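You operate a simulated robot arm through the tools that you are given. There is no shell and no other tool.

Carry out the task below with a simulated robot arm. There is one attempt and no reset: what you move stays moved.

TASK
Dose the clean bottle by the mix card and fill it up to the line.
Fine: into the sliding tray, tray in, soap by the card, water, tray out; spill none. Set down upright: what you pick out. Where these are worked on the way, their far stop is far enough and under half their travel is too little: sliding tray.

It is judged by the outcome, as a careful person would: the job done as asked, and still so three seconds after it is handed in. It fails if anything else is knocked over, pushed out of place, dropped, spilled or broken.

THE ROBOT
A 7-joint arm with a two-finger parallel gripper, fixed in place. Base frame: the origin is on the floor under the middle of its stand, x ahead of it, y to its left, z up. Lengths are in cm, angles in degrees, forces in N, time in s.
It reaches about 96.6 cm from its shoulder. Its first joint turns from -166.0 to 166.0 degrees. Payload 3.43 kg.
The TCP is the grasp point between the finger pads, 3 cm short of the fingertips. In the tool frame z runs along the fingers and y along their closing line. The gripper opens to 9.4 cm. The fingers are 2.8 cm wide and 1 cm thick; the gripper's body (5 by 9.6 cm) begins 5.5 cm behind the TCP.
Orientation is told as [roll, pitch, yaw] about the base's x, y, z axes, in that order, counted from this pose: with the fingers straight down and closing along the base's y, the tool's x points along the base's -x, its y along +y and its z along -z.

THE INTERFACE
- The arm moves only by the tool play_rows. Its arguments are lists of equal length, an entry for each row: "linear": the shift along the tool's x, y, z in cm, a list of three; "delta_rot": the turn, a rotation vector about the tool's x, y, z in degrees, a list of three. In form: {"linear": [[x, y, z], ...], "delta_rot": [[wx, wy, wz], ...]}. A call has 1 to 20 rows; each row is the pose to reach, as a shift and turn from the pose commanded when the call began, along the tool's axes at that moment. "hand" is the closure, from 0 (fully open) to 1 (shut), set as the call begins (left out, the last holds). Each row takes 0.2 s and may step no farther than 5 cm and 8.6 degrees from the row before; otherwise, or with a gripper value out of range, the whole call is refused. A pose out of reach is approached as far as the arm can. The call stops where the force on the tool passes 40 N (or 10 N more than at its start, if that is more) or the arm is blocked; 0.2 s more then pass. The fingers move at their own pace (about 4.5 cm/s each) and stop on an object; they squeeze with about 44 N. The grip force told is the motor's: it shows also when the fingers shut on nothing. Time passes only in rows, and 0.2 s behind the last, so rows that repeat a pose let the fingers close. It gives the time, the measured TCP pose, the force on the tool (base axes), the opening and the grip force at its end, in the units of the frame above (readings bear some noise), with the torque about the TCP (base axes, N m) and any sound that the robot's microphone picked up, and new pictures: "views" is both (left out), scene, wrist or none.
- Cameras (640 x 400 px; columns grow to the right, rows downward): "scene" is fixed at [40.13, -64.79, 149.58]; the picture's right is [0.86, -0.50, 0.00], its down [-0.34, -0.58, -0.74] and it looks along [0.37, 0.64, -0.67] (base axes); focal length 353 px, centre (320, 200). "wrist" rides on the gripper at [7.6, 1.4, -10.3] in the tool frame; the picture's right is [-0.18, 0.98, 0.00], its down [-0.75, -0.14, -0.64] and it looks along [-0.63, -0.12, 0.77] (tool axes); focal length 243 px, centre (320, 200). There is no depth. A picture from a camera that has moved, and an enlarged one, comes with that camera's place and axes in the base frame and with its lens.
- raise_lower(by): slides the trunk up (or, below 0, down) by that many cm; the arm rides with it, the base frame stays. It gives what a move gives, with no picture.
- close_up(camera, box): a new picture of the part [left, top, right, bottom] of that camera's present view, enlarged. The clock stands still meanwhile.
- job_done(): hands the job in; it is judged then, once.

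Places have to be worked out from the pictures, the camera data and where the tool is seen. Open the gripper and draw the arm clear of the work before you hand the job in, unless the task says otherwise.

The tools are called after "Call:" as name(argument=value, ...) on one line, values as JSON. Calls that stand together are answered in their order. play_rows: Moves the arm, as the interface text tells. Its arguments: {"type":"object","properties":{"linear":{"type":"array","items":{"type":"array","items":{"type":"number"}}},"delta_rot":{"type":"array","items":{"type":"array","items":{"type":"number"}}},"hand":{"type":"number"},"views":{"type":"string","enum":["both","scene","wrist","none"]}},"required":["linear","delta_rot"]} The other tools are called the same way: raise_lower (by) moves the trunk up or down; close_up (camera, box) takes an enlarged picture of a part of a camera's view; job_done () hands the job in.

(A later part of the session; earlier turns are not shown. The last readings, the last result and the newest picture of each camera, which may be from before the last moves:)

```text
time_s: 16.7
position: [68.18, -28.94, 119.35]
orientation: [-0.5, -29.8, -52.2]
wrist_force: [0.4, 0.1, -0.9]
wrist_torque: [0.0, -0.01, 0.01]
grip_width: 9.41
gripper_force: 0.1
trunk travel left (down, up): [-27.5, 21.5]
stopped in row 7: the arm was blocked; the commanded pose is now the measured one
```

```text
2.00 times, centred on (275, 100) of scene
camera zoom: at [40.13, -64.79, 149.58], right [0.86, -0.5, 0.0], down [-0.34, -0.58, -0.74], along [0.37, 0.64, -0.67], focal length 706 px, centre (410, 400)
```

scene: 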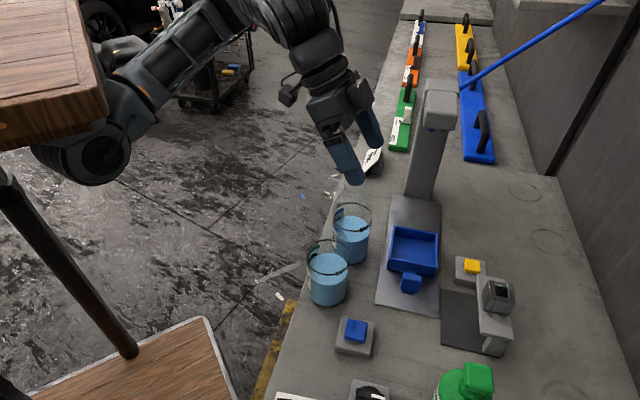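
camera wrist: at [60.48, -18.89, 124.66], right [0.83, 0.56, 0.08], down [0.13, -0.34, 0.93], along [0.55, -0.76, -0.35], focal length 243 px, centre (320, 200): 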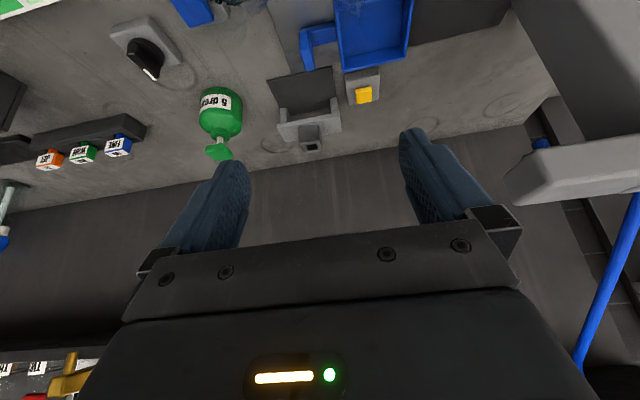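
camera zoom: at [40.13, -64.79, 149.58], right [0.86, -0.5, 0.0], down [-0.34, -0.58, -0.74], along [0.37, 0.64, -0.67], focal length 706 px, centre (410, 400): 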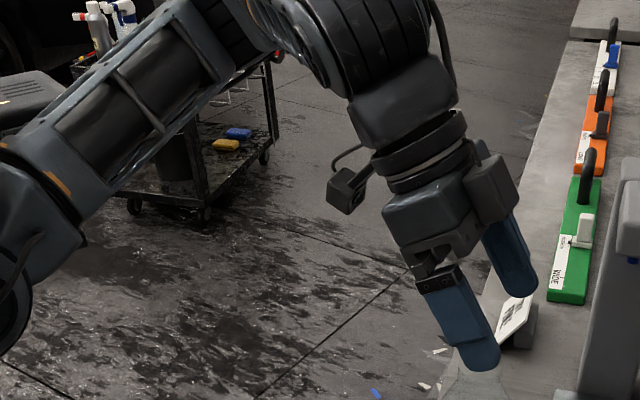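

The close-up extends beyond the frame edge when the box is tall, so I use a narrow tall box to view the robot's stand further left.

Call:
close_up(camera="scene", box=[0, 0, 20, 400])

Call:
close_up(camera="scene", box=[0, 0, 400, 20])

Call:
close_up(camera="scene", box=[340, 380, 640, 400])

```text
1.00 times, centred on (10, 200) of scene (not enlarged: the box is as wide or as high as the picture)
camera zoom: at [40.13, -64.79, 149.58], right [0.86, -0.5, 0.0], down [-0.34, -0.58, -0.74], along [0.37, 0.64, -0.67], focal length 353 px, centre (630, 200)
```

zoom: 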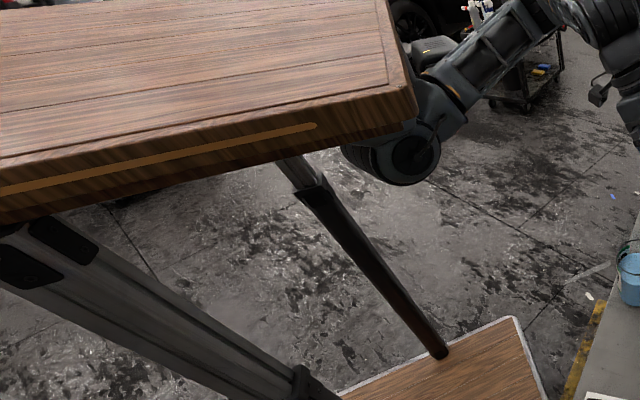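

```text
1.60 times, centred on (200, 10) of scene
camera zoom: at [40.13, -64.79, 149.58], right [0.86, -0.5, 0.0], down [-0.34, -0.58, -0.74], along [0.37, 0.64, -0.67], focal length 564 px, centre (512, 504)
```

zoom: 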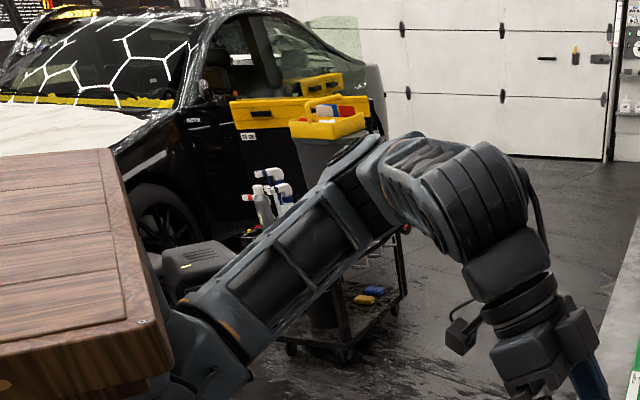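

```text
2.13 times, centred on (490, 390) of scene
camera zoom: at [40.13, -64.79, 149.58], right [0.86, -0.5, 0.0], down [-0.34, -0.58, -0.74], along [0.37, 0.64, -0.67], focal length 752 px, centre (-43, -205)
```

zoom: 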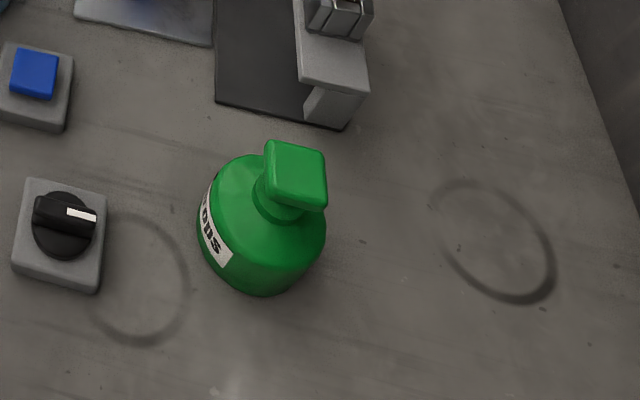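

The arm hangs beneath the stand's board, and the forearm was likely hitting the board's edge because the hand was too high relative to it. Raising the trunk fully should give room, so I raise it by 21 cm.

Call:
raise_lower(by=21)

Call:
play_rows(linear=[[0, 0, 0]], delta_rot=[[0, 0, 0]], views="both")

Call:
close_up(camera="scene", box=[0, 0, 20, 400])

```text
time_s: 18.9
position: [68.22, -28.92, 140.3]
orientation: [-0.2, -29.8, -52.4]
wrist_force: [0.0, 0.0, -0.4]
wrist_torque: [-0.03, 0.03, -0.03]
grip_width: 9.43
gripper_force: 0.0
trunk travel left (down, up): [-48.5, 0.5]
```

```text
time_s: 19.4
position: [68.24, -28.98, 140.38]
orientation: [-0.2, -29.8, -52.4]
wrist_force: [-0.9, 0.2, 0.1]
wrist_torque: [0.02, 0.02, -0.01]
grip_width: 9.42
gripper_force: 0.0
trunk travel left (down, up): [-48.5, 0.5]
camera wrist: at [62.27, -18.93, 145.66], right [0.88, 0.47, 0.09], down [0.09, -0.35, 0.93], along [0.47, -0.81, -0.35], focal length 243 px, centre (320, 200)
```

scene: 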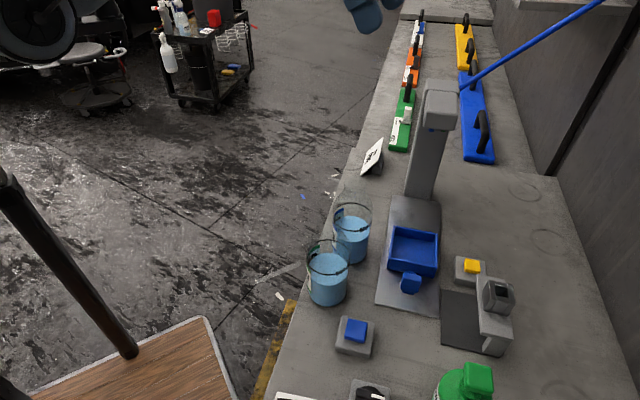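
wrist: 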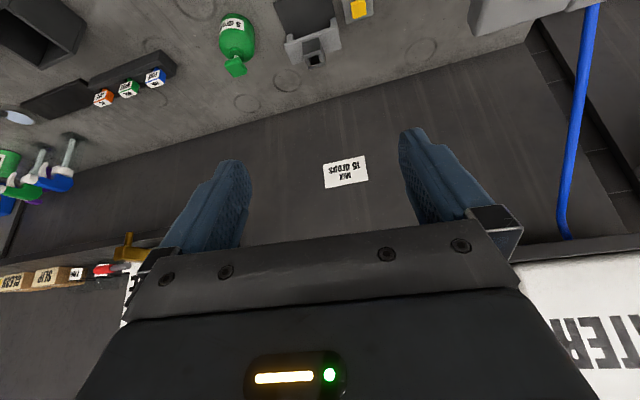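

```text
1.00 times, centred on (10, 200) of scene (not enlarged: the box is as wide or as high as the picture)
camera zoom: at [40.13, -64.79, 149.58], right [0.86, -0.5, 0.0], down [-0.34, -0.58, -0.74], along [0.37, 0.64, -0.67], focal length 353 px, centre (630, 200)
```

zoom: 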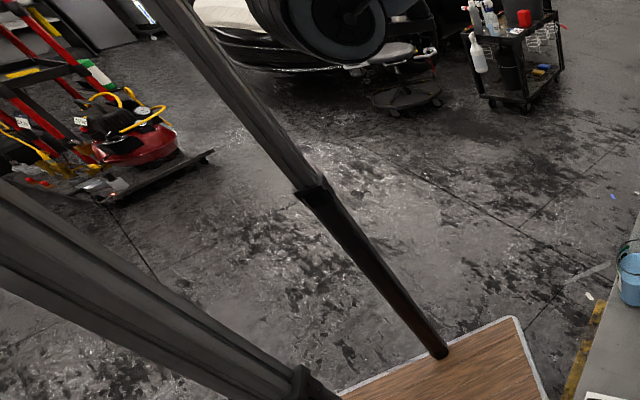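

Trunk is up; the elbow now hangs free of the board. I lower the hand straight down 20 cm to z≈120 (still 10 cm over the rims).

Call:
play_rows(linear=[[1.99, 0, 3.47], [3.98, 0, 6.94], [5.96, 0, 10.42], [7.95, 0, 13.89], [9.94, 0, 17.36], [9.94, 0, 17.36]], delta_rot=[[0, 0, 0], [0, 0, 0], [0, 0, 0], [0, 0, 0], [0, 0, 0], [0, 0, 0]], views="none")

Call:
play_rows(linear=[[0, 0, 0], [0, 0, 0], [0, 0, 0], [0, 0, 0]], delta_rot=[[-1.75, 0, -3.04], [-3.5, 0, -6.08], [-5.25, 0, -9.1], [-7.0, 0, -12.15]], views="scene")

```text
time_s: 20.8
position: [68.44, -28.87, 120.32]
orientation: [-0.2, -29.8, -52.1]
wrist_force: [-0.3, 0.2, 0.8]
wrist_torque: [-0.03, -0.01, 0.01]
grip_width: 9.4
gripper_force: 0.0
trunk travel left (down, up): [-48.5, 0.5]
```

```text
time_s: 21.8
position: [68.43, -28.73, 120.43]
orientation: [-0.2, -29.8, -38.1]
wrist_force: [-0.3, 0.5, 0.1]
wrist_torque: [0.02, 0.0, -0.02]
grip_width: 9.41
gripper_force: 0.1
trunk travel left (down, up): [-48.5, 0.5]
```

scene: 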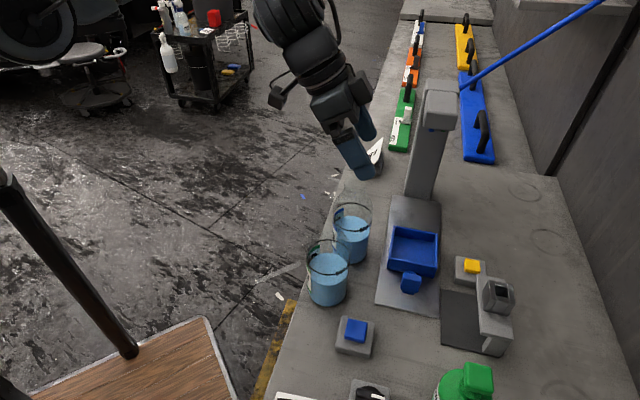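

The yaw is now −38° and tracking is exact. I try the left shift over the CLEAN neck again.

Call:
play_rows(linear=[[0.28, 1.12, -0.07], [0.56, 2.25, -0.14], [0.85, 3.37, -0.2], [1.13, 4.5, -0.27], [1.41, 5.62, -0.34], [1.41, 5.62, -0.34]], delta_rot=[[0, 0, 0], [0, 0, 0], [0, 0, 0], [0, 0, 0], [0, 0, 0], [0, 0, 0]], views="both")

Call:
close_up(camera="scene", box=[310, 100, 410, 240])

```text
time_s: 23.4
position: [68.54, -27.0, 119.88]
orientation: [-0.2, -29.7, -43.2]
wrist_force: [0.1, 0.5, 0.4]
wrist_torque: [0.0, 0.0, -0.03]
grip_width: 9.4
gripper_force: 0.1
trunk travel left (down, up): [-48.5, 0.5]
stopped in row 6: the arm was blocked; the commanded pose is now the measured one
camera wrist: at [61.01, -18.13, 125.2], right [0.79, 0.6, 0.09], down [0.15, -0.33, 0.93], along [0.59, -0.72, -0.35], focal length 243 px, centre (320, 200)
```

scene: 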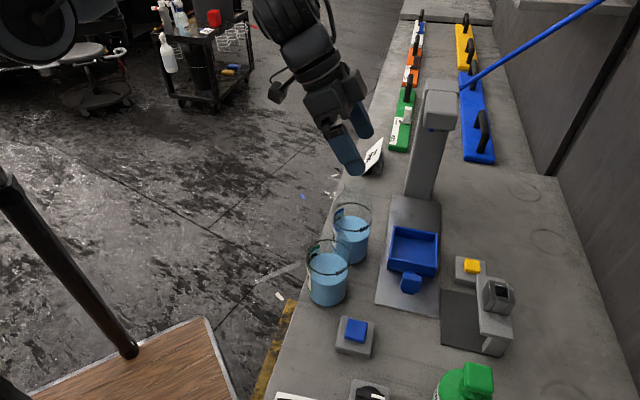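
wrist: 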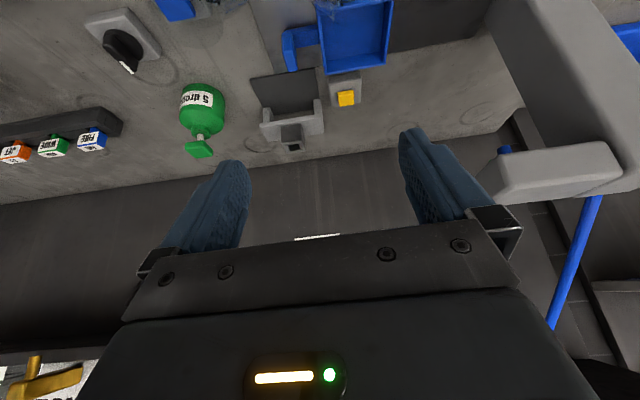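

```text
2.86 times, centred on (360, 170) of scene
camera zoom: at [40.13, -64.79, 149.58], right [0.86, -0.5, 0.0], down [-0.34, -0.58, -0.74], along [0.37, 0.64, -0.67], focal length 1008 px, centre (206, 286)
```

zoom: 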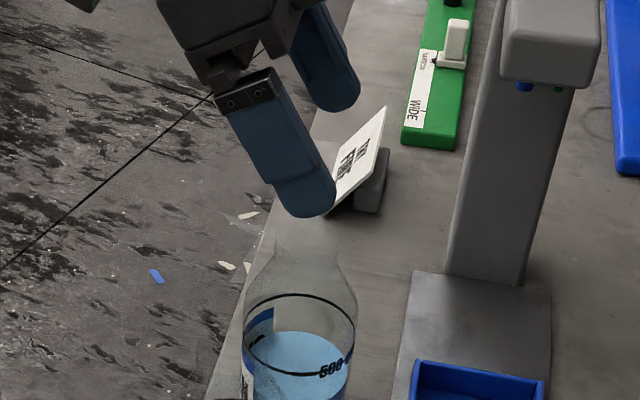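

The stall persists near azimuth −21.5°, so something on the arm's left side blocks it. I'll back off to the right and up, straighten the hand, then look back at the arm and stand with the wrist camera.

Call:
play_rows(linear=[[-0.7, -2.3, -1.5], [-1.4, -4.7, -3.0], [-2.0, -7.0, -4.4], [-2.7, -9.3, -5.9], [-3.4, -11.65, -7.4], [-3.4, -11.65, -7.4]], delta_rot=[[0, 6, 0], [0, 12, 0], [0, 18, 0], [0, 24, 0], [0, 29.7, 0], [0, 29.7, 0]], views="none")

Call:
play_rows(linear=[[0, 0, 0], [0, 0, 0], [0, 0, 0], [0, 0, 0], [0, 0, 0], [0, 0, 0], [0, 0, 0], [0, 0, 0], [0, 0, 0], [0, 0, 0], [0, 0, 0], [0, 0, 0]], delta_rot=[[0, 0, -8], [0, 0, -16], [0, 0, -24], [0, 0, -32], [0, 0, -40], [0, 0, -48], [0, 0, -56], [0, 0, -64], [0, 0, -72], [0, 0, -80], [0, 0, -88], [0, 0, -96]], views="both")

```text
time_s: 24.8
position: [60.19, -35.12, 128.15]
orientation: [-0.1, 0.2, -43.3]
wrist_force: [1.0, -0.8, 1.2]
wrist_torque: [-0.02, 0.02, -0.01]
grip_width: 9.39
gripper_force: 0.0
trunk travel left (down, up): [-48.5, 0.5]
```

```text
time_s: 27.4
position: [60.17, -35.0, 128.07]
orientation: [0.0, 0.1, 53.0]
wrist_force: [-0.4, -0.4, 0.2]
wrist_torque: [-0.01, -0.01, 0.0]
grip_width: 9.43
gripper_force: 0.1
trunk travel left (down, up): [-48.5, 0.5]
camera wrist: at [54.45, -40.32, 138.45], right [-0.67, 0.74, 0.0], down [0.57, 0.52, 0.64], along [0.47, 0.43, -0.77], focal length 243 px, centre (320, 200)
```

scene: 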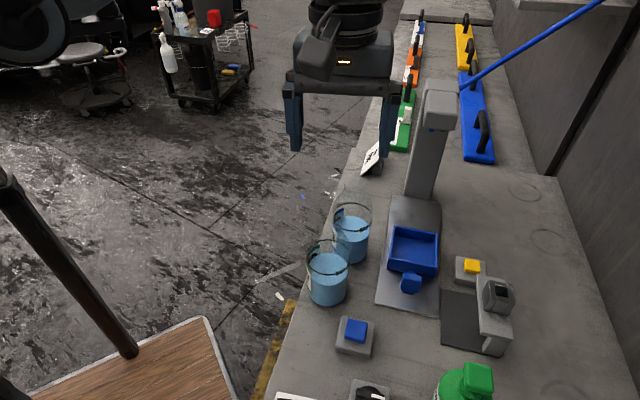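
wrist: 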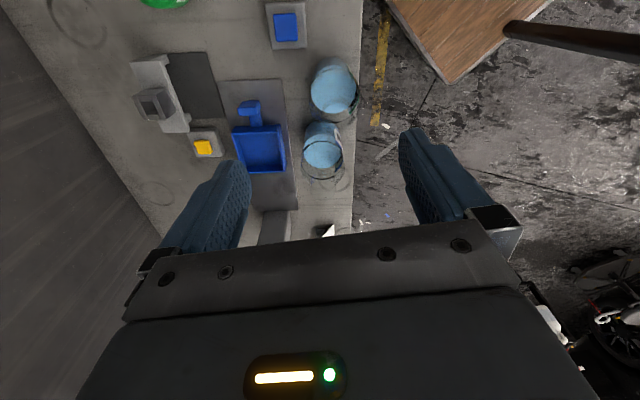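

The close-up can extend past the frame edge, so I use it on the wrist camera's right side to see my own arm and stand.

Call:
close_up(camera="wrist", box=[620, 0, 640, 400])

Call:
close_up(camera="scene", box=[0, 0, 640, 2])

Call:
close_up(camera="scene", box=[0, 0, 4, 4])

```text
1.00 times, centred on (630, 200) of wrist (not enlarged: the box is as wide or as high as the picture)
camera zoom: at [54.45, -40.32, 138.45], right [-0.67, 0.74, 0.0], down [0.57, 0.52, 0.64], along [0.47, 0.43, -0.77], focal length 243 px, centre (10, 200)
```

zoom: 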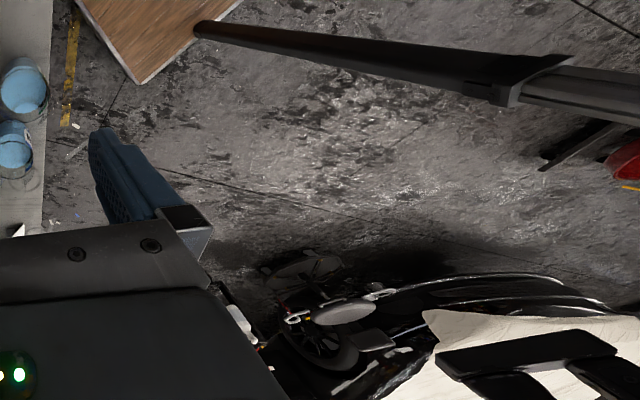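

```text
1.00 times, centred on (320, 1) of scene (not enlarged: the box is as wide or as high as the picture)
camera zoom: at [40.13, -64.79, 149.58], right [0.86, -0.5, 0.0], down [-0.34, -0.58, -0.74], along [0.37, 0.64, -0.67], focal length 353 px, centre (320, 399)
```

zoom: 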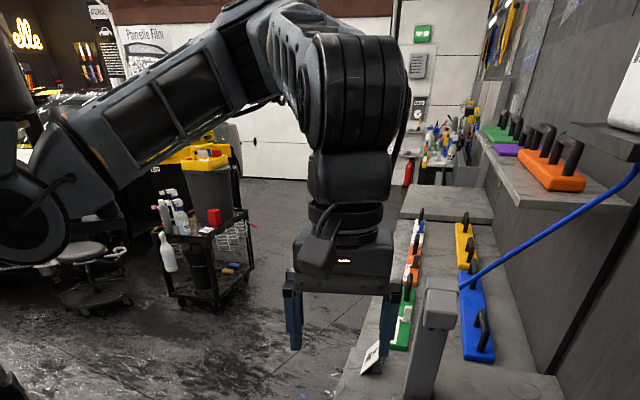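

```text
16.00 times, centred on (2, 2) of scene
camera zoom: at [40.13, -64.79, 149.58], right [0.86, -0.5, 0.0], down [-0.34, -0.58, -0.74], along [0.37, 0.64, -0.67], focal length 5644 px, centre (5408, 3368)
```

zoom: 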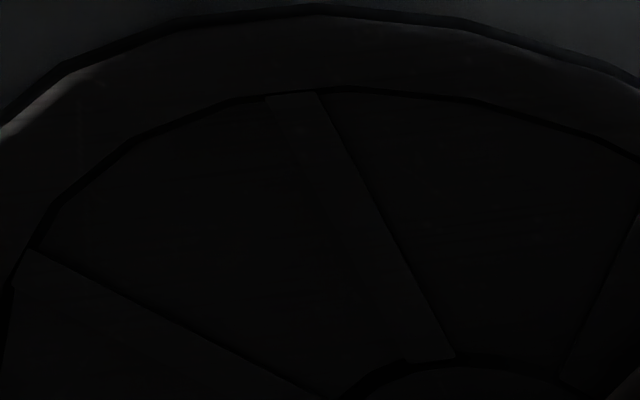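

The arm hangs with the elbow at far left; I look at the top-left region to see what stands next to the elbow.

Call:
close_up(camera="scene", box=[0, 0, 2, 260])

Call:
close_up(camera="scene", box=[0, 0, 320, 2])

Call:
close_up(camera="wrist", box=[636, 150, 640, 400])

```text
1.54 times, centred on (1, 130) of scene
camera zoom: at [40.13, -64.79, 149.58], right [0.86, -0.5, 0.0], down [-0.34, -0.58, -0.74], along [0.37, 0.64, -0.67], focal length 543 px, centre (811, 308)
```

zoom: 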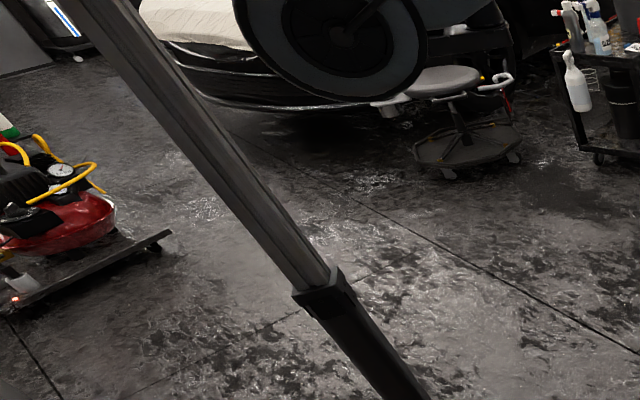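

```text
2.00 times, centred on (160, 1) of scene
camera zoom: at [40.13, -64.79, 149.58], right [0.86, -0.5, 0.0], down [-0.34, -0.58, -0.74], along [0.37, 0.64, -0.67], focal length 706 px, centre (640, 598)
```

zoom: 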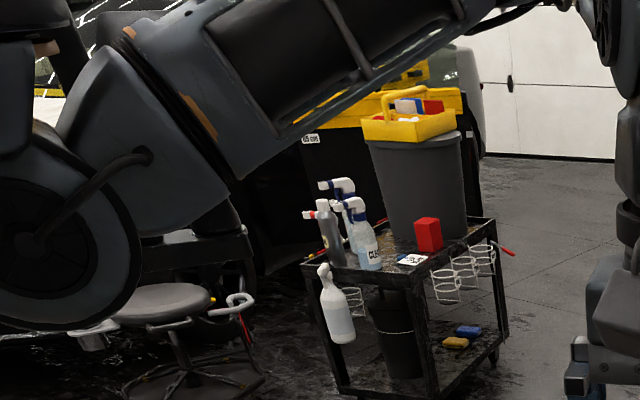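

```text
1.60 times, centred on (638, 275) of wrist
camera zoom: at [54.45, -40.32, 138.45], right [-0.67, 0.74, 0.0], down [0.57, 0.52, 0.64], along [0.47, 0.43, -0.77], focal length 388 px, centre (-189, 80)
```

zoom: 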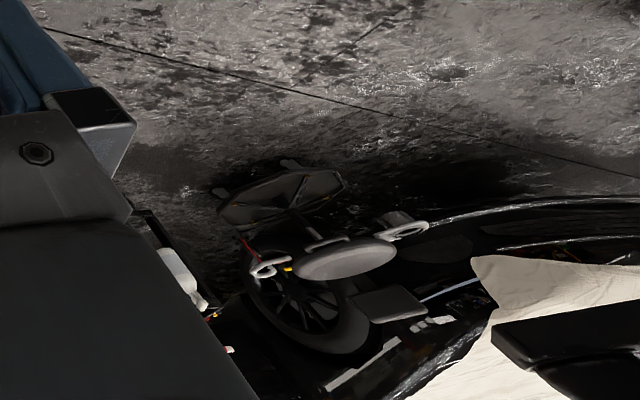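

The stall always happens when the wrist centre passes azimuth ≈ −13°. Pointing the fingers along +x (yaw 0) keeps the wrist further right for both bottle and tray, so I turn to yaw 0 and then tilt 30° while moving above the bottle.

Call:
play_rows(linear=[[0, 0, 0], [0, 0, 0], [0, 0, 0], [0, 0, 0], [0, 0, 0], [0, 0, 0], [0, 0, 0]], delta_rot=[[0, 0, 8], [0, 0, 16], [0, 0, 24], [0, 0, 32], [0, 0, 40], [0, 0, 48], [0, 0, 53]], views="none")

Call:
play_rows(linear=[[-1.7, 1.83, 1.3], [-3.5, 3.67, 2.7], [-5.2, 5.5, 4.0], [-6.9, 7.3, 5.3], [-8.7, 9.2, 6.7], [-10.4, 11.0, 8.0], [-10.4, 11.0, 8.0]], delta_rot=[[0, -5, 0], [0, -10, 0], [0, -15, 0], [0, -20, 0], [0, -25, 0], [0, -30, 0], [0, -30, 0]], views="both")

```text
time_s: 28.9
position: [60.18, -35.02, 128.14]
orientation: [-0.1, 0.2, -0.2]
wrist_force: [0.3, -1.0, -1.0]
wrist_torque: [0.03, -0.01, -0.02]
grip_width: 9.41
gripper_force: 0.0
trunk travel left (down, up): [-48.5, 0.5]
```

```text
time_s: 30.6
position: [70.42, -23.75, 120.22]
orientation: [-0.2, -30.0, -0.2]
wrist_force: [-0.4, -0.7, -1.3]
wrist_torque: [-0.04, 0.02, 0.0]
grip_width: 9.38
gripper_force: 0.1
trunk travel left (down, up): [-48.5, 0.5]
camera wrist: at [58.72, -22.5, 125.43], right [0.16, 0.98, 0.09], down [0.33, -0.14, 0.93], along [0.93, -0.12, -0.35], focal length 243 px, centre (320, 200)
```

scene: 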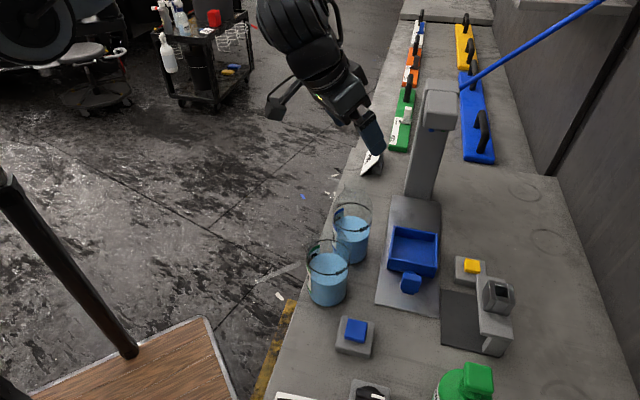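
wrist: 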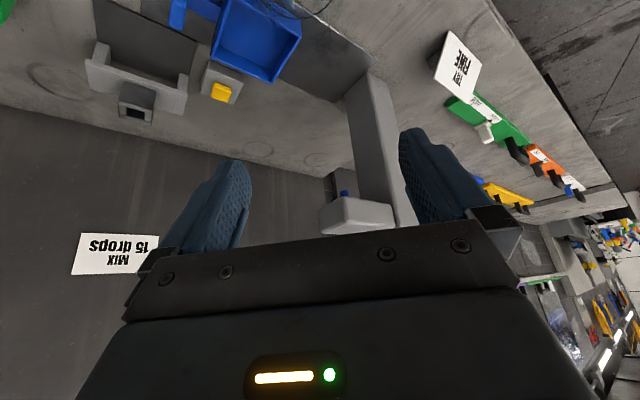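

It reached exactly. I look past the top edge of the wrist image to see the bottle below the fingers and measure the neck position.

Call:
close_up(camera="wrist", box=[0, 0, 640, 2])

Call:
close_up(camera="wrist", box=[180, 0, 480, 2])

Call:
close_up(camera="scene", box=[330, 90, 400, 200])

```text
1.00 times, centred on (320, 1) of wrist (not enlarged: the box is as wide or as high as the picture)
camera zoom: at [58.72, -22.5, 125.43], right [0.16, 0.98, 0.09], down [0.33, -0.14, 0.93], along [0.93, -0.12, -0.35], focal length 243 px, centre (320, 399)
```

zoom: 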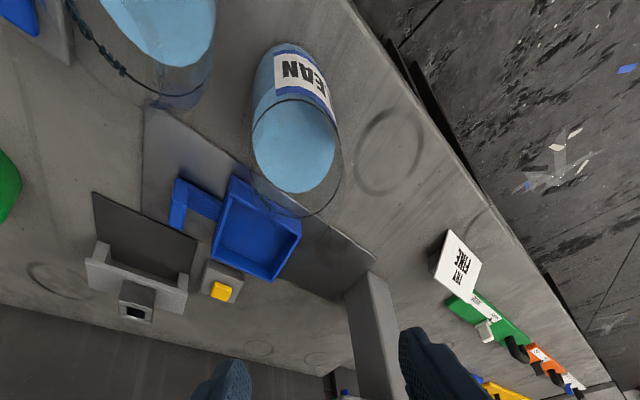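

```text
2.13 times, centred on (330, 1) of wrist
camera zoom: at [58.72, -22.5, 125.43], right [0.16, 0.98, 0.09], down [0.33, -0.14, 0.93], along [0.93, -0.12, -0.35], focal length 518 px, centre (299, 624)
```

zoom: 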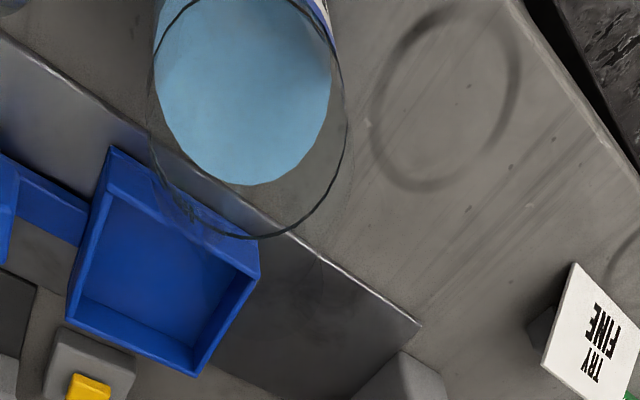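

```text
3.64 times, centred on (365, 145) of scene
camera zoom: at [40.13, -64.79, 149.58], right [0.86, -0.5, 0.0], down [-0.34, -0.58, -0.74], along [0.37, 0.64, -0.67], focal length 1283 px, centre (156, 400)
```

zoom: 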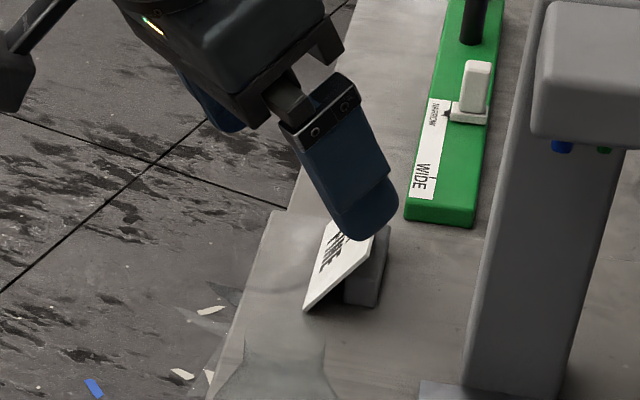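

The ring circle puts the neck axis at about (71.55, −24.15). I descend in steps toward z≈111 with open fingers straddling the neck, then check.

Call:
play_rows(linear=[[0.87, -0.1, 1.56], [1.73, -0.2, 3.13], [2.6, -0.3, 4.69], [3.47, -0.4, 6.26], [4.33, -0.4, 7.82], [4.33, -0.4, 7.82]], delta_rot=[[0, 0, 0], [0, 0, 0], [0, 0, 0], [0, 0, 0], [0, 0, 0], [0, 0, 0]], views="both")

Call:
close_up(camera="wrist", box=[180, 0, 480, 2])

Call:
close_up(camera="scene", box=[320, 120, 400, 220])

```text
time_s: 31.9
position: [70.79, -24.48, 111.04]
orientation: [-0.2, -30.0, -0.1]
wrist_force: [0.7, -0.9, -0.1]
wrist_torque: [0.0, 0.0, 0.0]
grip_width: 9.41
gripper_force: 0.0
trunk travel left (down, up): [-48.5, 0.5]
camera wrist: at [58.96, -23.13, 116.35], right [0.16, 0.98, 0.09], down [0.33, -0.14, 0.93], along [0.93, -0.12, -0.35], focal length 243 px, centre (320, 200)
```

scene: 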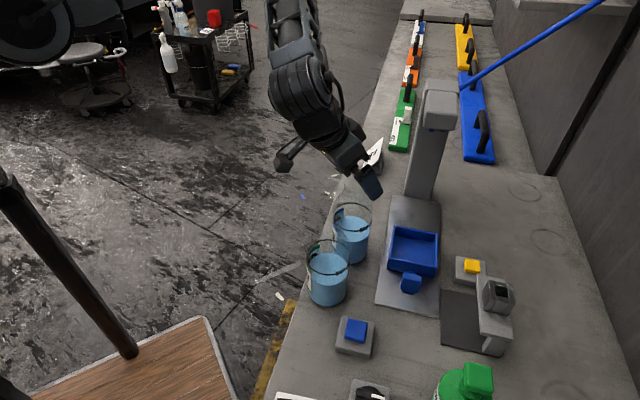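
wrist: 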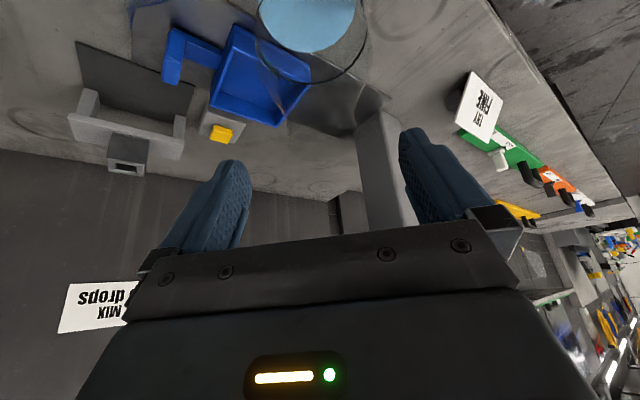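

```text
2.13 times, centred on (330, 1) of wrist
camera zoom: at [58.96, -23.13, 116.35], right [0.16, 0.98, 0.09], down [0.33, -0.14, 0.93], along [0.93, -0.12, -0.35], focal length 518 px, centre (299, 624)
```

zoom: 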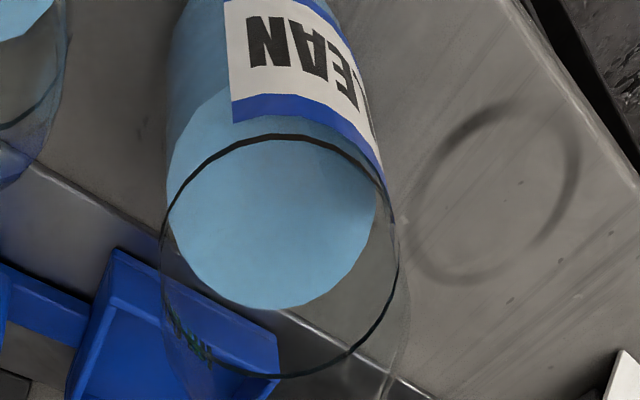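

```text
4.00 times, centred on (360, 170) of scene
camera zoom: at [40.13, -64.79, 149.58], right [0.86, -0.5, 0.0], down [-0.34, -0.58, -0.74], along [0.37, 0.64, -0.67], focal length 1411 px, centre (160, 320)
```

zoom: 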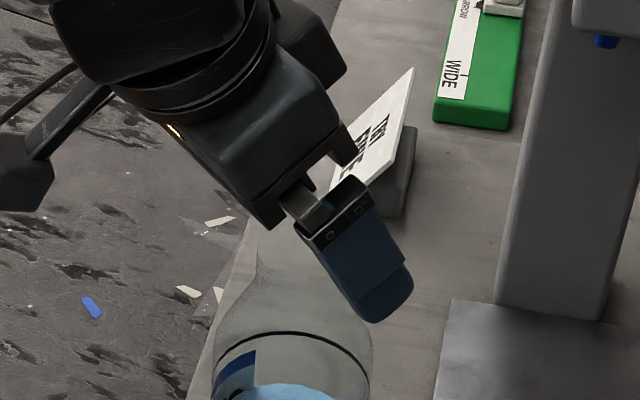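

The neck axis refines to (71.65, −24.3) and the hand is centred within 0.2 cm. I lower the last 2.1 cm and check clearance before closing.

Call:
play_rows(linear=[[0.35, 0.05, 0.6], [0.7, 0.1, 1.2], [1.05, 0.15, 1.85], [1.05, 0.15, 1.85]], delta_rot=[[0, 0, 0], [0, 0, 0], [0, 0, 0], [0, 0, 0]], views="both")

Call:
close_up(camera="wrist", box=[180, 0, 480, 140])

Call:
close_up(camera="scene", box=[320, 120, 400, 220])

```text
time_s: 33.0
position: [70.84, -24.33, 109.03]
orientation: [-0.2, -30.0, -0.1]
wrist_force: [0.0, 0.5, 0.9]
wrist_torque: [0.01, 0.01, 0.0]
grip_width: 9.39
gripper_force: 0.0
trunk travel left (down, up): [-48.5, 0.5]
camera wrist: at [59.02, -22.95, 114.28], right [0.16, 0.98, 0.09], down [0.33, -0.14, 0.93], along [0.93, -0.12, -0.35], focal length 243 px, centre (320, 200)
```

scene: 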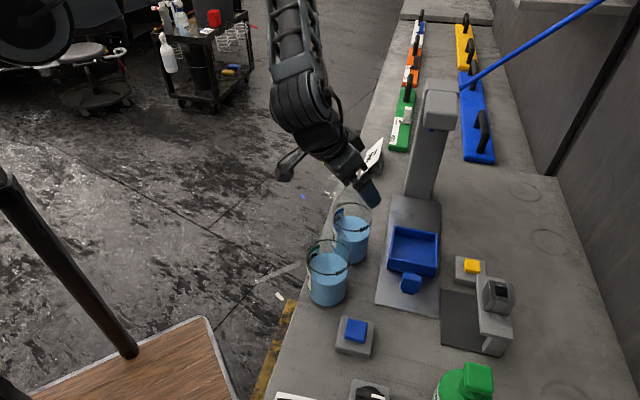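
wrist: 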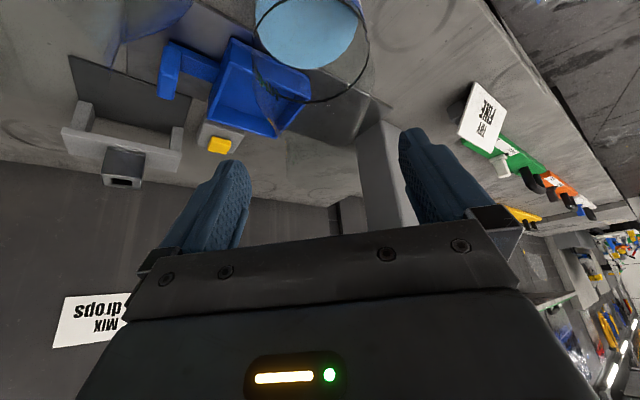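

```text
2.13 times, centred on (330, 70) of wrist
camera zoom: at [59.02, -22.95, 114.28], right [0.16, 0.98, 0.09], down [0.33, -0.14, 0.93], along [0.93, -0.12, -0.35], focal length 518 px, centre (299, 477)
```

zoom: 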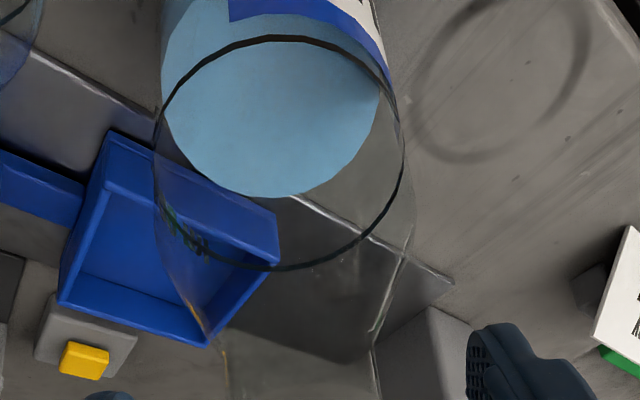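

```text
4.00 times, centred on (360, 170) of scene
camera zoom: at [40.13, -64.79, 149.58], right [0.86, -0.5, 0.0], down [-0.34, -0.58, -0.74], along [0.37, 0.64, -0.67], focal length 1411 px, centre (160, 320)
```

zoom: 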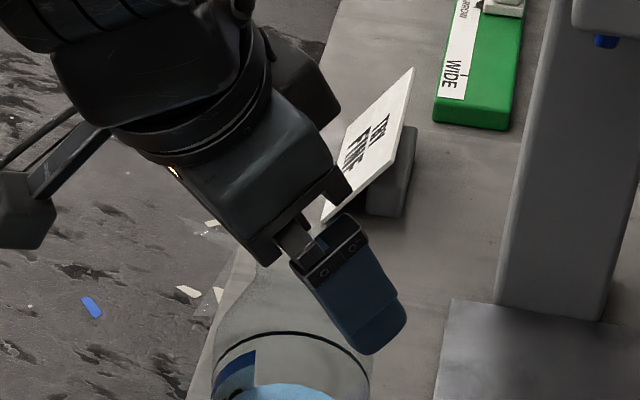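

The neck sits centred between the fingers at the right height. I close the gripper on it, holding still.

Call:
play_rows(linear=[[0, 0, 0], [0, 0, 0], [0, 0, 0], [0, 0, 0], [0, 0, 0], [0, 0, 0]], delta_rot=[[0, 0, 0], [0, 0, 0], [0, 0, 0], [0, 0, 0], [0, 0, 0], [0, 0, 0]], hand=1, views="both")

Call:
close_up(camera="wrist", box=[180, 30, 480, 220])

Call:
close_up(camera="scene", box=[310, 140, 410, 270])

```text
time_s: 34.4
position: [70.81, -24.36, 109.07]
orientation: [0.0, -29.9, -0.2]
wrist_force: [0.4, 1.3, -1.0]
wrist_torque: [-0.06, -0.03, -0.03]
grip_width: 5.4
gripper_force: 44.2
trunk travel left (down, up): [-48.5, 0.5]
camera wrist: at [59.02, -22.95, 114.29], right [0.16, 0.98, 0.09], down [0.33, -0.14, 0.93], along [0.93, -0.12, -0.35], focal length 243 px, centre (320, 200)
```

scene: 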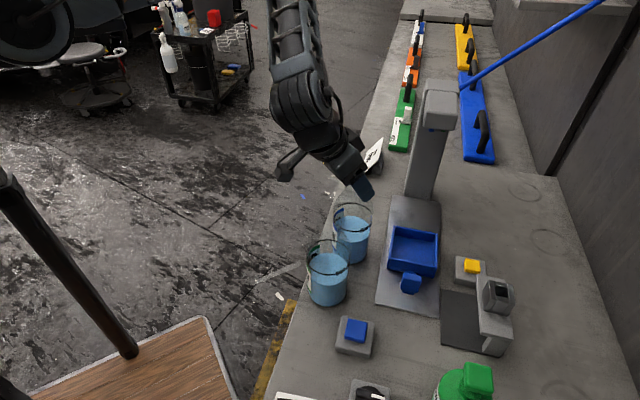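
wrist: 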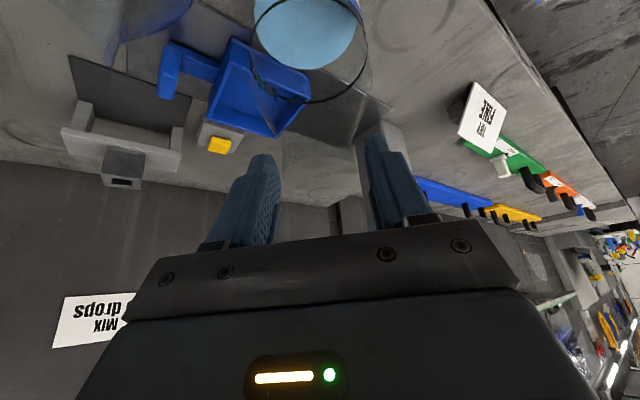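

```text
2.11 times, centred on (330, 125) of wrist
camera zoom: at [59.02, -22.95, 114.29], right [0.16, 0.98, 0.09], down [0.33, -0.14, 0.93], along [0.93, -0.12, -0.35], focal length 511 px, centre (299, 358)
```

zoom: 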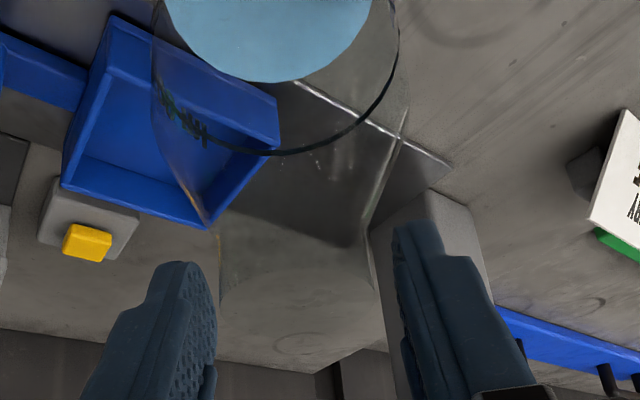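

```text
3.08 times, centred on (360, 205) of scene
camera zoom: at [40.13, -64.79, 149.58], right [0.86, -0.5, 0.0], down [-0.34, -0.58, -0.74], along [0.37, 0.64, -0.67], focal length 1085 px, centre (197, 185)
```

zoom: 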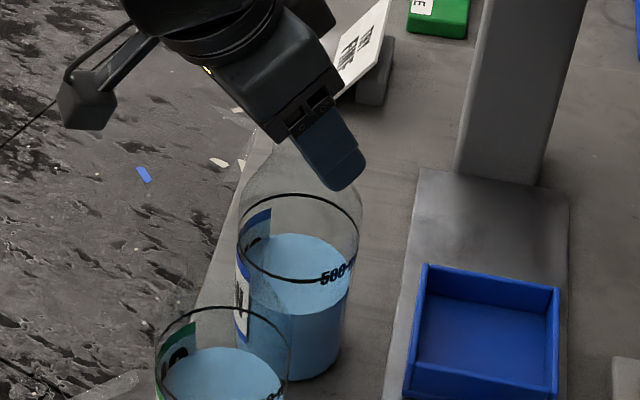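

The fingers stopped at 5.4 cm, wider than the 4.1 cm neck, so the tips are probably bearing on the sloping shoulder. I reopen slightly, rise 0.8 cm and close again on the straight neck.

Call:
play_rows(linear=[[0, 0, 0], [0, 0, 0], [0, 0, 0], [-0.2, 0, -0.35], [-0.4, 0, -0.7], [-0.4, 0, -0.7]], delta_rot=[[0, 0, 0], [0, 0, 0], [0, 0, 0], [0, 0, 0], [0, 0, 0], [0, 0, 0]], hand=0.25, views="none")

Call:
play_rows(linear=[[0, 0, 0], [0, 0, 0], [0, 0, 0], [0, 0, 0], [0, 0, 0], [0, 0, 0]], delta_rot=[[0, 0, 0], [0, 0, 0], [0, 0, 0], [0, 0, 0], [0, 0, 0], [0, 0, 0]], hand=1, views="both")

Call:
close_up(camera="wrist", box=[180, 30, 480, 220])

```text
time_s: 35.8
position: [70.78, -24.41, 109.85]
orientation: [0.0, -29.9, -0.1]
wrist_force: [-0.2, 0.5, -1.5]
wrist_torque: [-0.01, -0.01, 0.01]
grip_width: 7.06
gripper_force: 0.1
trunk travel left (down, up): [-48.5, 0.5]
```

```text
time_s: 37.1
position: [70.7, -24.31, 109.79]
orientation: [-0.1, -30.0, -0.1]
wrist_force: [0.5, -0.1, 2.9]
wrist_torque: [-0.01, -0.12, -0.03]
grip_width: 4.91
gripper_force: 44.2
trunk travel left (down, up): [-48.5, 0.5]
camera wrist: at [59.0, -22.98, 115.1], right [0.16, 0.98, 0.09], down [0.33, -0.14, 0.93], along [0.93, -0.12, -0.35], focal length 243 px, centre (320, 200)
```

scene: 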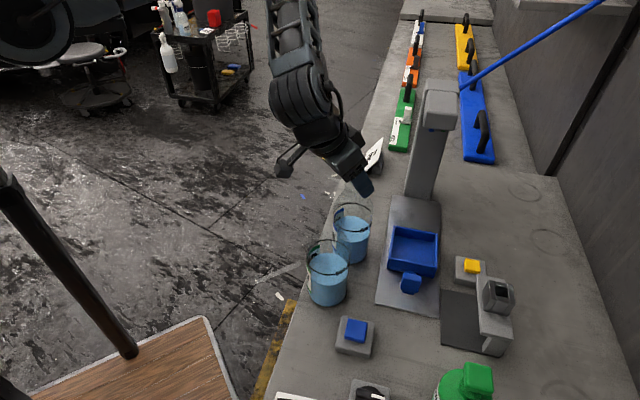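
wrist: 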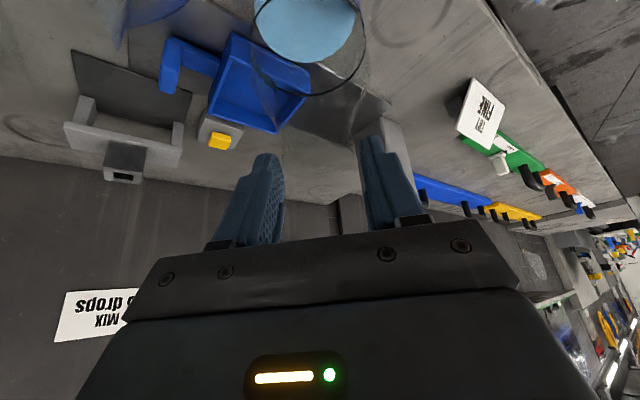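

```text
2.11 times, centred on (330, 125) of wrist
camera zoom: at [59.0, -22.98, 115.1], right [0.16, 0.98, 0.09], down [0.33, -0.14, 0.93], along [0.93, -0.12, -0.35], focal length 511 px, centre (299, 358)
```

zoom: 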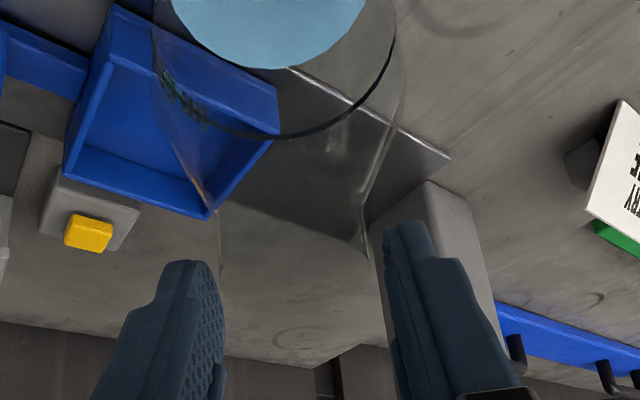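

At +0.75 cm the width dropped to 4.9, so the graspable shape is a cone (slope ≈0.24) up to the rim. I'll grip deeper for margin: reopen, lower about 2.8 cm (TCP z≈107), close, then do a tiny lift test.

Call:
play_rows(linear=[[0, 0, 0], [0, 0, 0], [0, 0, 0], [0, 0, 0], [0.35, 0.1, 0.6], [0.7, 0.1, 1.2], [1.05, 0.1, 1.8], [1.4, 0.1, 2.4], [1.4, 0.1, 2.4]], delta_rot=[[0, 0, 0], [0, 0, 0], [0, 0, 0], [0, 0, 0], [0, 0, 0], [0, 0, 0], [0, 0, 0], [0, 0, 0], [0, 0, 0]], hand=0, views="none")

Call:
play_rows(linear=[[0, 0, 0], [0, 0, 0], [0, 0, 0], [0, 0, 0], [0, 0, 0], [0, 0, 0]], delta_rot=[[0, 0, 0], [0, 0, 0], [0, 0, 0], [0, 0, 0], [0, 0, 0], [0, 0, 0]], hand=1, views="both")

```text
time_s: 39.1
position: [70.75, -24.04, 106.92]
orientation: [-0.1, -29.9, -0.1]
wrist_force: [0.7, 0.3, 0.0]
wrist_torque: [0.01, 0.02, -0.02]
grip_width: 9.38
gripper_force: 0.0
trunk travel left (down, up): [-48.5, 0.5]
```

```text
time_s: 40.5
position: [70.81, -24.06, 106.88]
orientation: [-0.1, -29.9, -0.1]
wrist_force: [-0.3, 0.0, 0.3]
wrist_torque: [0.01, 0.04, 0.02]
grip_width: 6.69
gripper_force: 44.5
trunk travel left (down, up): [-48.5, 0.5]
camera wrist: at [59.0, -22.78, 112.2], right [0.16, 0.98, 0.09], down [0.33, -0.14, 0.93], along [0.93, -0.12, -0.35], focal length 243 px, centre (320, 200)
```

scene: 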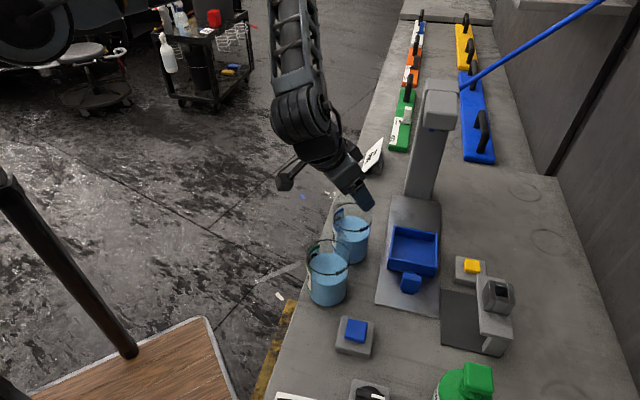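
wrist: 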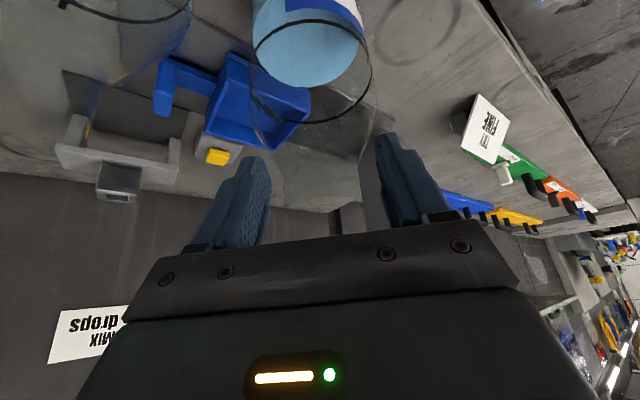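

The grip now bears on the cone at 6.7 cm width. I lift just 0.5 cm slowly to test whether it holds without slipping.

Call:
play_rows(linear=[[-0.1, 0, -0.17], [-0.2, 0, -0.35], [-0.25, 0, -0.43], [-0.25, 0, -0.43], [-0.25, 0, -0.43]], delta_rot=[[0, 0, 0], [0, 0, 0], [0, 0, 0], [0, 0, 0], [0, 0, 0]], views="both")

Call:
close_up(camera="scene", box=[300, 180, 400, 310])

```text
time_s: 41.8
position: [70.81, -24.19, 107.4]
orientation: [0.0, -29.9, -0.1]
wrist_force: [0.3, 0.1, -1.5]
wrist_torque: [-0.01, -0.01, 0.01]
grip_width: 6.66
gripper_force: 44.1
trunk travel left (down, up): [-48.5, 0.5]
camera wrist: at [59.03, -22.82, 112.74], right [0.16, 0.98, 0.09], down [0.33, -0.14, 0.93], along [0.93, -0.12, -0.35], focal length 243 px, centre (320, 200)
```

scene: 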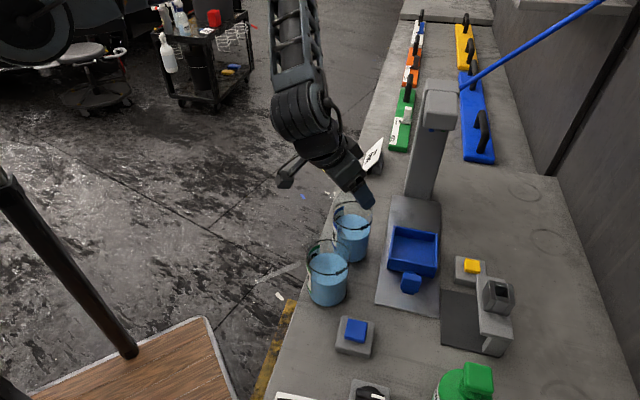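
wrist: 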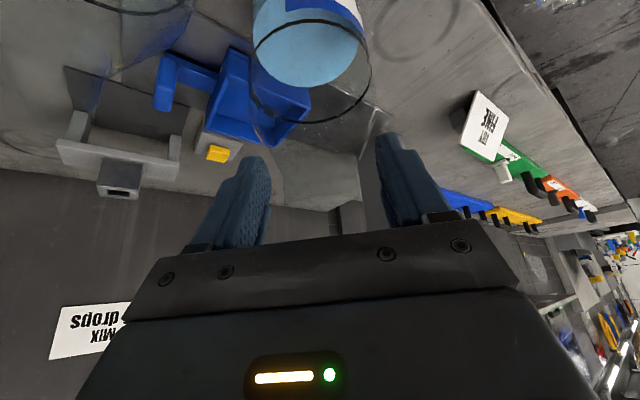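

```text
3.08 times, centred on (350, 245) of scene
camera zoom: at [40.13, -64.79, 149.58], right [0.86, -0.5, 0.0], down [-0.34, -0.58, -0.74], along [0.37, 0.64, -0.67], focal length 1085 px, centre (228, 62)
```

zoom: 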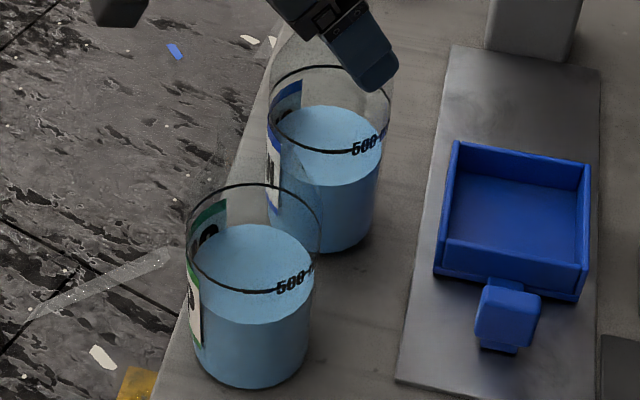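

The bottle rose with the hand with no slip (width steady at 6.66, weight ≈1.5–2 N). I lift slowly another 7.8 cm to clear the tray walls.

Call:
play_rows(linear=[[-0.2, 0, -0.35], [-0.6, 0, -1.04], [-1.1, 0, -1.9], [-1.6, 0, -2.77], [-2.1, 0, -3.64], [-2.6, 0, -4.5], [-3.1, 0, -5.37], [-3.5, 0, -6.06], [-3.8, 0, -6.58], [-3.9, 0, -6.75], [-3.9, 0, -6.75]], delta_rot=[[0, 0, 0], [0, 0, 0], [0, 0, 0], [0, 0, 0], [0, 0, 0], [0, 0, 0], [0, 0, 0], [0, 0, 0], [0, 0, 0], [0, 0, 0], [0, 0, 0]], views="both")

Call:
close_up(camera="scene", box=[300, 130, 420, 290])

```text
time_s: 44.1
position: [70.78, -24.14, 115.36]
orientation: [-0.2, -29.9, -0.1]
wrist_force: [-0.1, -0.6, -2.6]
wrist_torque: [-0.01, 0.01, 0.0]
grip_width: 6.63
gripper_force: 44.3
trunk travel left (down, up): [-48.5, 0.5]
camera wrist: at [59.02, -22.79, 120.59], right [0.16, 0.98, 0.09], down [0.33, -0.14, 0.93], along [0.93, -0.12, -0.35], focal length 243 px, centre (320, 200)
```

scene: 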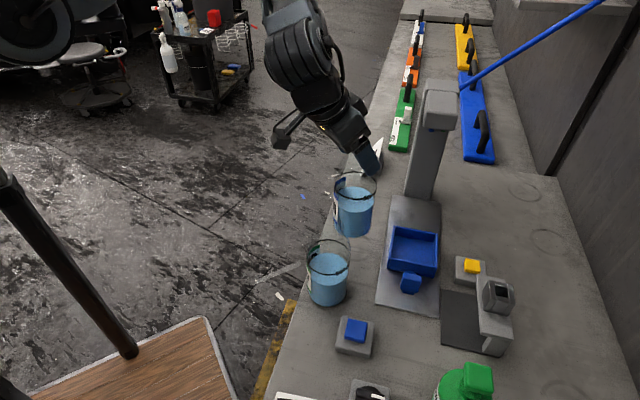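
wrist: 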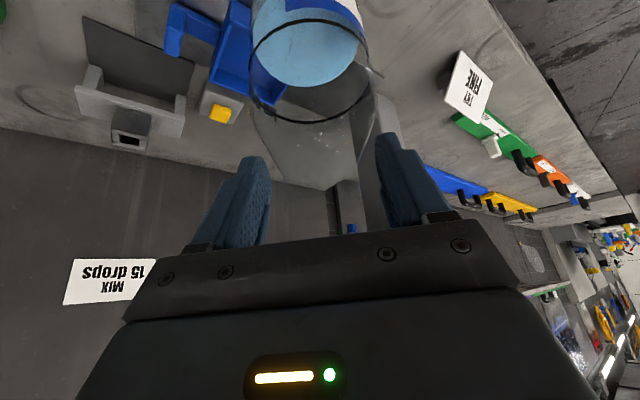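

```text
2.50 times, centred on (360, 210) of scene
camera zoom: at [40.13, -64.79, 149.58], right [0.86, -0.5, 0.0], down [-0.34, -0.58, -0.74], along [0.37, 0.64, -0.67], focal length 882 px, centre (220, 175)
```

zoom: 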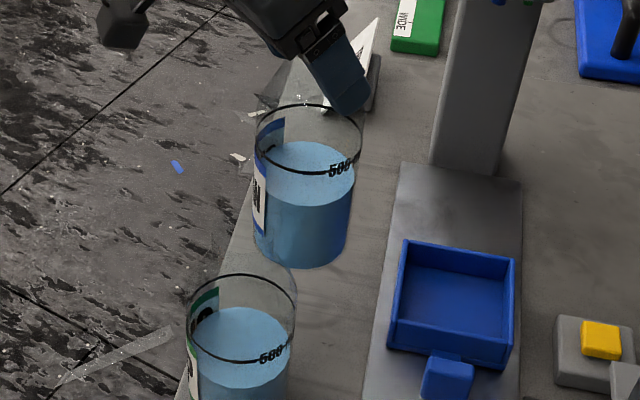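

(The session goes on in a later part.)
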